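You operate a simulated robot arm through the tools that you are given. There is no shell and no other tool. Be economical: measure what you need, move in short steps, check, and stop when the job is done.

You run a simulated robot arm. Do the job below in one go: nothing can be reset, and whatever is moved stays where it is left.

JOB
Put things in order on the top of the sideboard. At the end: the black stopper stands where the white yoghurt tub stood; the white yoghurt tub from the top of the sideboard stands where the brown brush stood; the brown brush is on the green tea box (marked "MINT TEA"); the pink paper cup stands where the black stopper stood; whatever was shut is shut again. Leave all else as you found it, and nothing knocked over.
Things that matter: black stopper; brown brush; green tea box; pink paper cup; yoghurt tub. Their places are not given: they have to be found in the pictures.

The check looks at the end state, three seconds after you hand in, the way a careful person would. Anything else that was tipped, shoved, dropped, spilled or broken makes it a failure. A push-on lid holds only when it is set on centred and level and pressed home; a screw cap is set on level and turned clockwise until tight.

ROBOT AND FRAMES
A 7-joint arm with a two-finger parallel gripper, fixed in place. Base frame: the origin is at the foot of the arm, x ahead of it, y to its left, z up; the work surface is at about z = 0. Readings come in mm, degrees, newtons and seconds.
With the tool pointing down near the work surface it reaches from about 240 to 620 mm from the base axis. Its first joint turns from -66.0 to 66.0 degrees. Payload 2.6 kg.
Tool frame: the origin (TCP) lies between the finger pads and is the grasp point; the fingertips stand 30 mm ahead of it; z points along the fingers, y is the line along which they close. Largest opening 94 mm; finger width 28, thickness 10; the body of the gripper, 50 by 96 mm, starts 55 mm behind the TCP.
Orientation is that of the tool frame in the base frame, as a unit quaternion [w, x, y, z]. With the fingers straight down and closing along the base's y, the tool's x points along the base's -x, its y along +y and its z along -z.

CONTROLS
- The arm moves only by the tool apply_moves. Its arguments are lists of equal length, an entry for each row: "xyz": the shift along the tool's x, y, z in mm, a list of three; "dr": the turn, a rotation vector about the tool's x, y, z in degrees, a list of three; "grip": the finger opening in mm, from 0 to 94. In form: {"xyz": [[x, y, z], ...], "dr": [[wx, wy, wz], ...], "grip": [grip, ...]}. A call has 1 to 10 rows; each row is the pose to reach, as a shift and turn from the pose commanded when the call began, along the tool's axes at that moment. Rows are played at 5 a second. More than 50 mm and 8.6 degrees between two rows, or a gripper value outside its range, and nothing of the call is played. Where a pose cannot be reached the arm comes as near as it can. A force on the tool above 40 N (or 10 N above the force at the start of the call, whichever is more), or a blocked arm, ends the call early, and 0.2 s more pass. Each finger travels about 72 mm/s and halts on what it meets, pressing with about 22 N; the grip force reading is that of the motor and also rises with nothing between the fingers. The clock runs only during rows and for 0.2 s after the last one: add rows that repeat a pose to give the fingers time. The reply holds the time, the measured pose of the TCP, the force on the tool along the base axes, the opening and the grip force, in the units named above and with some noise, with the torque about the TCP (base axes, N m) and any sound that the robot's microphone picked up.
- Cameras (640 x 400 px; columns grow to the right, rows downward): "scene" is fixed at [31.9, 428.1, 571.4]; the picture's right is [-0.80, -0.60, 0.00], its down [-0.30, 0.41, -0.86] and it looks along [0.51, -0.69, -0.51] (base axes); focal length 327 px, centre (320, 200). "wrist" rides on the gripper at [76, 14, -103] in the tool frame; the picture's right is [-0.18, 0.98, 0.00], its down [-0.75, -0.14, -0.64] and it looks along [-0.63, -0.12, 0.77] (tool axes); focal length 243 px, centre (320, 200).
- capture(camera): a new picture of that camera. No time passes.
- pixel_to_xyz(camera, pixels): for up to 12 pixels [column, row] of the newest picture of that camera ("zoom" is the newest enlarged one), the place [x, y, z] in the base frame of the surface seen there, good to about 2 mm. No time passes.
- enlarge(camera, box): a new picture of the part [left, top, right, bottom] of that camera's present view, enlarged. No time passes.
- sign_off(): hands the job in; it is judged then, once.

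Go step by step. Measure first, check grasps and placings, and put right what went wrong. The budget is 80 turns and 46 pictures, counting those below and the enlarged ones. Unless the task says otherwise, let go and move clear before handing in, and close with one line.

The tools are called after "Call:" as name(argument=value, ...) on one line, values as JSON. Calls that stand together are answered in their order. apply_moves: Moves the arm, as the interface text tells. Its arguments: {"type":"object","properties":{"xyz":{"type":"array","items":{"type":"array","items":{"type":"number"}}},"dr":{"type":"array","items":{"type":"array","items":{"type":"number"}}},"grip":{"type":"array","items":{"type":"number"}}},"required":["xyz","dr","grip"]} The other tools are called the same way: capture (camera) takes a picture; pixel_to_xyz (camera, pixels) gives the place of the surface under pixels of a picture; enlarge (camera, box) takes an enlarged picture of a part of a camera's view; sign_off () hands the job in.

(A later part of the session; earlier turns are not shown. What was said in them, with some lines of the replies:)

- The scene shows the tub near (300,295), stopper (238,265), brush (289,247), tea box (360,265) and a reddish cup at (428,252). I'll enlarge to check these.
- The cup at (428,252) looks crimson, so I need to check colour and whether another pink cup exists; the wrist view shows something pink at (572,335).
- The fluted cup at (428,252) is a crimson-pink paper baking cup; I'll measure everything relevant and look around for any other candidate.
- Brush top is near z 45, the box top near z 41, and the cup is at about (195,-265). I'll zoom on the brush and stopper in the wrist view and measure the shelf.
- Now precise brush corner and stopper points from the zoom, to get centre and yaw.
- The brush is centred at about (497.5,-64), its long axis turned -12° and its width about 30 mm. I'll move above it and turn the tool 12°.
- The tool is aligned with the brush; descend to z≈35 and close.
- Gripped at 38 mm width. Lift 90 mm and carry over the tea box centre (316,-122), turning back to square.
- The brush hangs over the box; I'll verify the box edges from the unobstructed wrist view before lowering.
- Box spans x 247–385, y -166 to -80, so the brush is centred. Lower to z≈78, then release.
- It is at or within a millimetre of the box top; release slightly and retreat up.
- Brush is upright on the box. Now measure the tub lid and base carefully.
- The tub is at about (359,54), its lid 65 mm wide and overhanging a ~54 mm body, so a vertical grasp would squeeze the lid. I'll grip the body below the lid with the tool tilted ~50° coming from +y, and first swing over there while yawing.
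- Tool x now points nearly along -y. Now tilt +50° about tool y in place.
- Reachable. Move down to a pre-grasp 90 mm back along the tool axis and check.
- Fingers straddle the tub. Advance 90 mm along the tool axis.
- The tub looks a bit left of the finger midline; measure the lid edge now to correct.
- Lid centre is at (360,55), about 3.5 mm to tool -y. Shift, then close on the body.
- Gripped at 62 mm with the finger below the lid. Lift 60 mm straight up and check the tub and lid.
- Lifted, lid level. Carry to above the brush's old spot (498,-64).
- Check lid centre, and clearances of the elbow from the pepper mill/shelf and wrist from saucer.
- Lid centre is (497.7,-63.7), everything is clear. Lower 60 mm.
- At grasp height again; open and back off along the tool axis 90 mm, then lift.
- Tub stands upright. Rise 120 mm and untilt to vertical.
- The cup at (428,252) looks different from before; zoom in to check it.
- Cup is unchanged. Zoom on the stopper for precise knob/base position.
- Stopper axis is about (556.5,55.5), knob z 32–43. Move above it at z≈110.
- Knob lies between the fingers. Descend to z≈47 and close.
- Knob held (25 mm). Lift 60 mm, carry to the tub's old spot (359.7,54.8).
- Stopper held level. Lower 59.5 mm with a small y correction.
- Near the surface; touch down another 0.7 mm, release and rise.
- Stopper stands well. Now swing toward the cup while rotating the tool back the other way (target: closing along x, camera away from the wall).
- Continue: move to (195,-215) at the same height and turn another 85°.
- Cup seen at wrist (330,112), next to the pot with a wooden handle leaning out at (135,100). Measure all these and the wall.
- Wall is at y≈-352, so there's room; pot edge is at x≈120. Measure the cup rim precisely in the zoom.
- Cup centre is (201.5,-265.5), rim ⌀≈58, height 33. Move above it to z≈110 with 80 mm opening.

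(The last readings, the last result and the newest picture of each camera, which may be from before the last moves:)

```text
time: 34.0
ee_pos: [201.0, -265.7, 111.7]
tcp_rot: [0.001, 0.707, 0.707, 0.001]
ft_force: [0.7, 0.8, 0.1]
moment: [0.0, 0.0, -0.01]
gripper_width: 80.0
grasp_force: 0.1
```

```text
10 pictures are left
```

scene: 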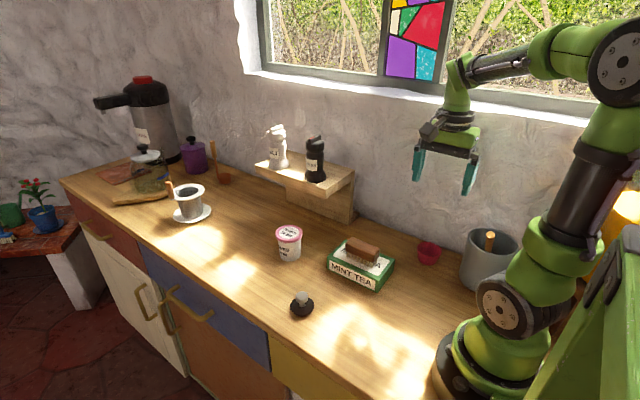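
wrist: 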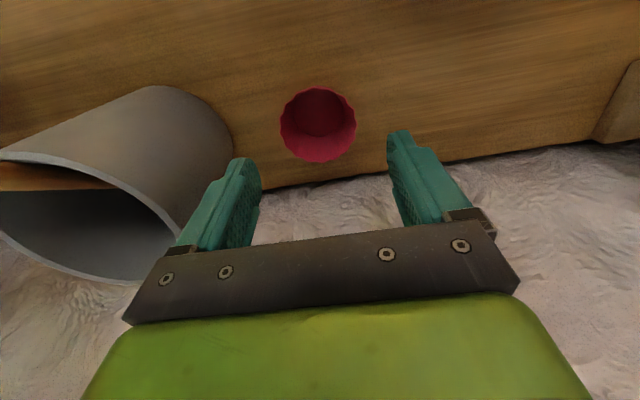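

Centred; descend to z≈36, then close gently to 57.

Call:
apply_moves(xyz=[[0, 0.3, 38], [0, 0.3, 75.5], [0, 0.3, 75.5], [0, 0.3, 75.5], [0, 0.3, 75.5], [0, 0.3, 75.5]], dr=[[0, 0, 0], [0, 0, 0], [0, 0, 0], [0, 0, 0], [0, 0, 0], [0, 0, 0]], grip=[80, 80, 80, 68, 57, 57])

Call:
capture(camera="wrist")

```text
time: 35.4
ee_pos: [201.0, -264.0, 33.1]
tcp_rot: [0.001, 0.707, 0.707, 0.001]
ft_force: [-0.7, -0.2, 0.5]
moment: [0.01, 0.0, 0.02]
gripper_width: 59.0
grasp_force: 6.8
```

```text
9 pictures are left
```

wrist: 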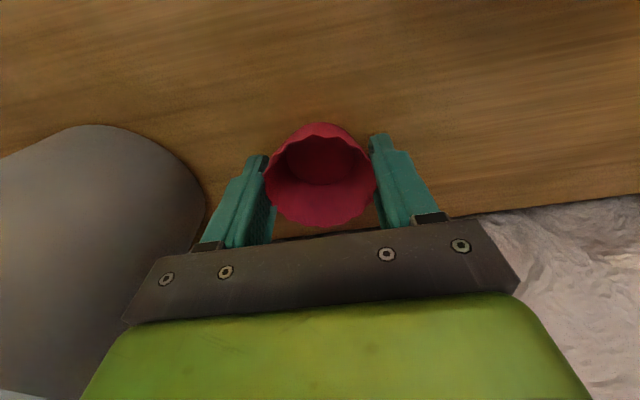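

Cup held lightly at 59 mm (6.8 N). Tighten slightly and lift slowly.

Call:
apply_moves(xyz=[[0, 0, 0], [0, 0, -5], [0, 0, -20], [0, 0, -50], [0, 0, -90], [0, 0, -130], [0, 0, -130]], dr=[[0, 0, 0], [0, 0, 0], [0, 0, 0], [0, 0, 0], [0, 0, 0], [0, 0, 0], [0, 0, 0]], grip=[55.5, 55.5, 55.5, 55.5, 55.5, 55.5, 55.5])

Call:
capture(camera="wrist")

```text
time: 37.0
ee_pos: [201.3, -265.2, 166.7]
tcp_rot: [0.0, 0.708, 0.707, 0.0]
ft_force: [0.1, 0.4, -0.1]
moment: [-0.01, 0.0, 0.01]
gripper_width: 57.6
grasp_force: 21.8
```

```text
8 pictures are left
```

wrist: 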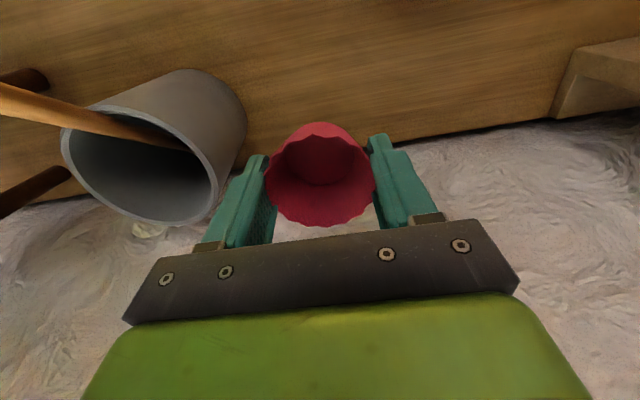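

Cup is held. Carry toward (300,-60) while turning back towards the neutral yaw.

Call:
apply_moves(xyz=[[20.5, 10, 0], [41, 20, 0], [61.5, 30, 0], [82, 40, 0], [102.5, 50, 0], [123, 60, 0], [143.5, 70, 0], [164, 80, 0], [184.5, 90, 0], [205, 99, 0]], dr=[[0, 0, -4], [0, 0, -12], [0, 0, -20], [0, 0, -28], [0, 0, -36], [0, 0, -44], [0, 0, -52], [0, 0, -60], [0, 0, -68], [0, 0, -76]], grip=[56.5, 56.5, 56.5, 56.5, 56.5, 56.5, 56.5, 56.5, 56.5, 56.5])

```text
time: 39.2
ee_pos: [299.2, -61.7, 165.1]
tcp_rot: [0.001, 0.121, 0.993, -0.001]
ft_force: [-0.6, -0.9, 0.2]
moment: [0.0, 0.02, 0.0]
gripper_width: 57.7
grasp_force: 22.4
```

Continue to above the stopper's old spot (556.3,55.5).

Call:
apply_moves(xyz=[[-22, 17.5, 0], [-44, 35, 0], [-66.5, 52.4, 0], [-88.6, 70, 0], [-110.8, 87.4, 0], [-133, 105, 0], [-155, 122.4, 0], [-177.3, 140, 0], [-199.5, 157.3, 0], [-221.6, 174.8, 0]], dr=[[0, 0, 0], [0, 0, 0], [0, 0, 0], [0, 0, 0], [0, 0, 0], [0, 0, 0], [0, 0, 0], [0, 0, 0], [0, 0, 0], [0, 0, 0]], grip=[56.5, 56.5, 56.5, 56.5, 56.5, 56.5, 56.5, 56.5, 56.5, 56.5])

Call:
capture(camera="wrist")

```text
time: 41.4
ee_pos: [558.7, 56.1, 166.8]
tcp_rot: [0.0, 0.122, 0.993, 0.001]
ft_force: [-0.6, -0.4, 0.2]
moment: [-0.01, -0.01, 0.01]
gripper_width: 58.5
grasp_force: 13.2
```

```text
7 pictures are left
```

wrist: 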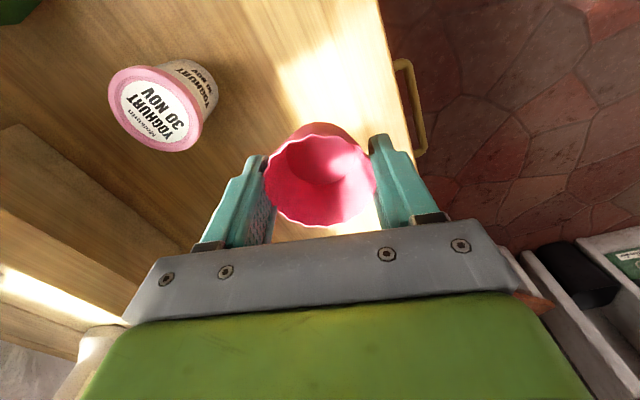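

In sunlight the cup is clearly pink. Measure its rim to correct the placing position.

Call:
pixel_to_xyz(camera="wrist", pixels=[[267, 180], [373, 180], [320, 137], [322, 222], [315, 160], [290, 165], [342, 165], [330, 127]])

```text
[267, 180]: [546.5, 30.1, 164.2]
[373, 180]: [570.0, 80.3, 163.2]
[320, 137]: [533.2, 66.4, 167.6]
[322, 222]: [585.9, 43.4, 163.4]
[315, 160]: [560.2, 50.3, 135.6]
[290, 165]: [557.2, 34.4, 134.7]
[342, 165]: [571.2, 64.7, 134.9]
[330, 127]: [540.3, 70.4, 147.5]
```

Cup is about 2.5 mm far in x. Correct and lower 129.5 mm.

Call:
apply_moves(xyz=[[2.5, 0, 20], [2.5, 0, 55], [2.5, 0, 90], [2.5, 0, 115], [2.5, 0, 126], [2.5, 0, 129.5], [2.5, 0, 129.5]], dr=[[0, 0, 0], [0, 0, 0], [0, 0, 0], [0, 0, 0], [0, 0, 0], [0, 0, 0], [0, 0, 0]], grip=[56.5, 56.5, 56.5, 56.5, 56.5, 56.5, 56.5])

Call:
enlarge(camera="scene", box=[200, 225, 280, 287])

```text
time: 43.0
ee_pos: [555.9, 54.0, 35.4]
tcp_rot: [0.0, 0.121, 0.993, 0.0]
ft_force: [-0.4, 0.5, -0.5]
moment: [0.0, -0.04, 0.0]
gripper_width: 58.1
grasp_force: 13.4
```

```text
6.45 times, centred on (240, 256) of scene
```

zoom: 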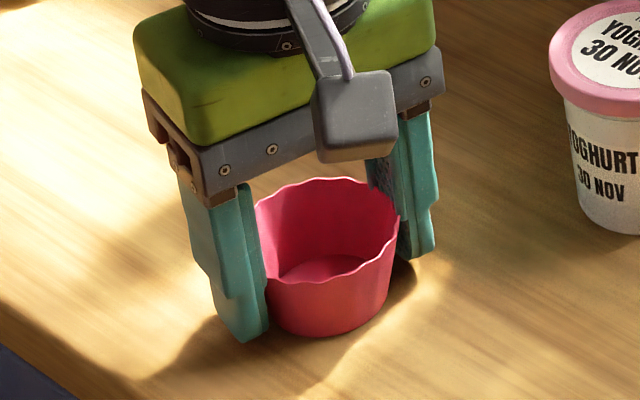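

Just about on the wood; lower 0.7 mm more, release evenly and rise.

Call:
apply_moves(xyz=[[0, 0, 0.7], [0, 0, 0.7], [0, 0, 0.7], [0, 0, 0.7], [0, 0, -30], [0, 0, -75], [0, 0, -120], [0, 0, -165]], dr=[[0, 0, 0], [0, 0, 0], [0, 0, 0], [0, 0, 0], [0, 0, 0], [0, 0, 0], [0, 0, 0], [0, 0, 0]], grip=[57.5, 62, 78, 80, 80, 80, 80, 80])

Call:
capture(camera="scene")

Call:
enlarge(camera="scene", box=[210, 210, 410, 335])

```text
time: 44.8
ee_pos: [554.7, 54.5, 204.4]
tcp_rot: [-0.001, 0.123, 0.992, 0.0]
ft_force: [-0.4, -0.4, 0.2]
moment: [-0.01, 0.01, -0.01]
gripper_width: 79.9
grasp_force: 0.0
```

```text
5 pictures are left
```

scene: 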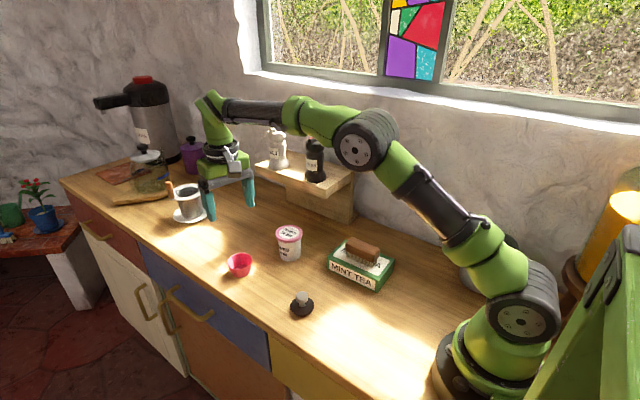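

```text
3.20 times, centred on (310, 272) of scene
```

zoom: 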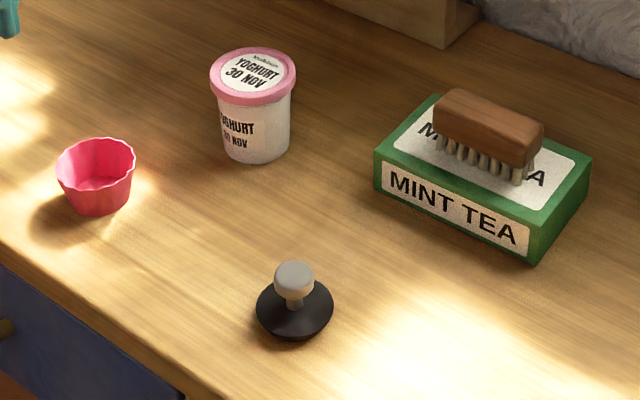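

Everything stands upright; check final positions of the four items.

Call:
pixel_to_xyz(camera="zoom", pixels=[[212, 76], [293, 72], [250, 49], [258, 102], [275, 278], [313, 278], [258, 306], [332, 302], [60, 170], [134, 158], [98, 181], [488, 118]])

```text
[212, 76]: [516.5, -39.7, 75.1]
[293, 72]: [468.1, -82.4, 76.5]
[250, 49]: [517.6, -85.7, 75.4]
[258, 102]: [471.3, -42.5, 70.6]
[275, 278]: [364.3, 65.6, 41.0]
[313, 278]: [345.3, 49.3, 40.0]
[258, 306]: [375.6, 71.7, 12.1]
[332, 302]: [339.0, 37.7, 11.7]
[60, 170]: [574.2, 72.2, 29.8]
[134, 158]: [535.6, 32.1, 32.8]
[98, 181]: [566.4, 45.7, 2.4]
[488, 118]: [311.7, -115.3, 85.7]
```

All items are within a few mm of their targets (tub ≈(494,-63), stopper ≈(357,55), cup ≈(555,53), brush on the box). The gripper is clear, so I'm handing in.

Call:
sign_off()

```text
The job is handed in.
```

The stopper, tub and cup stand in their new places, each within about 5 mm of target, with the brush upright on the tea box and the tub's lid still on; in the last picture nothing was knocked over.
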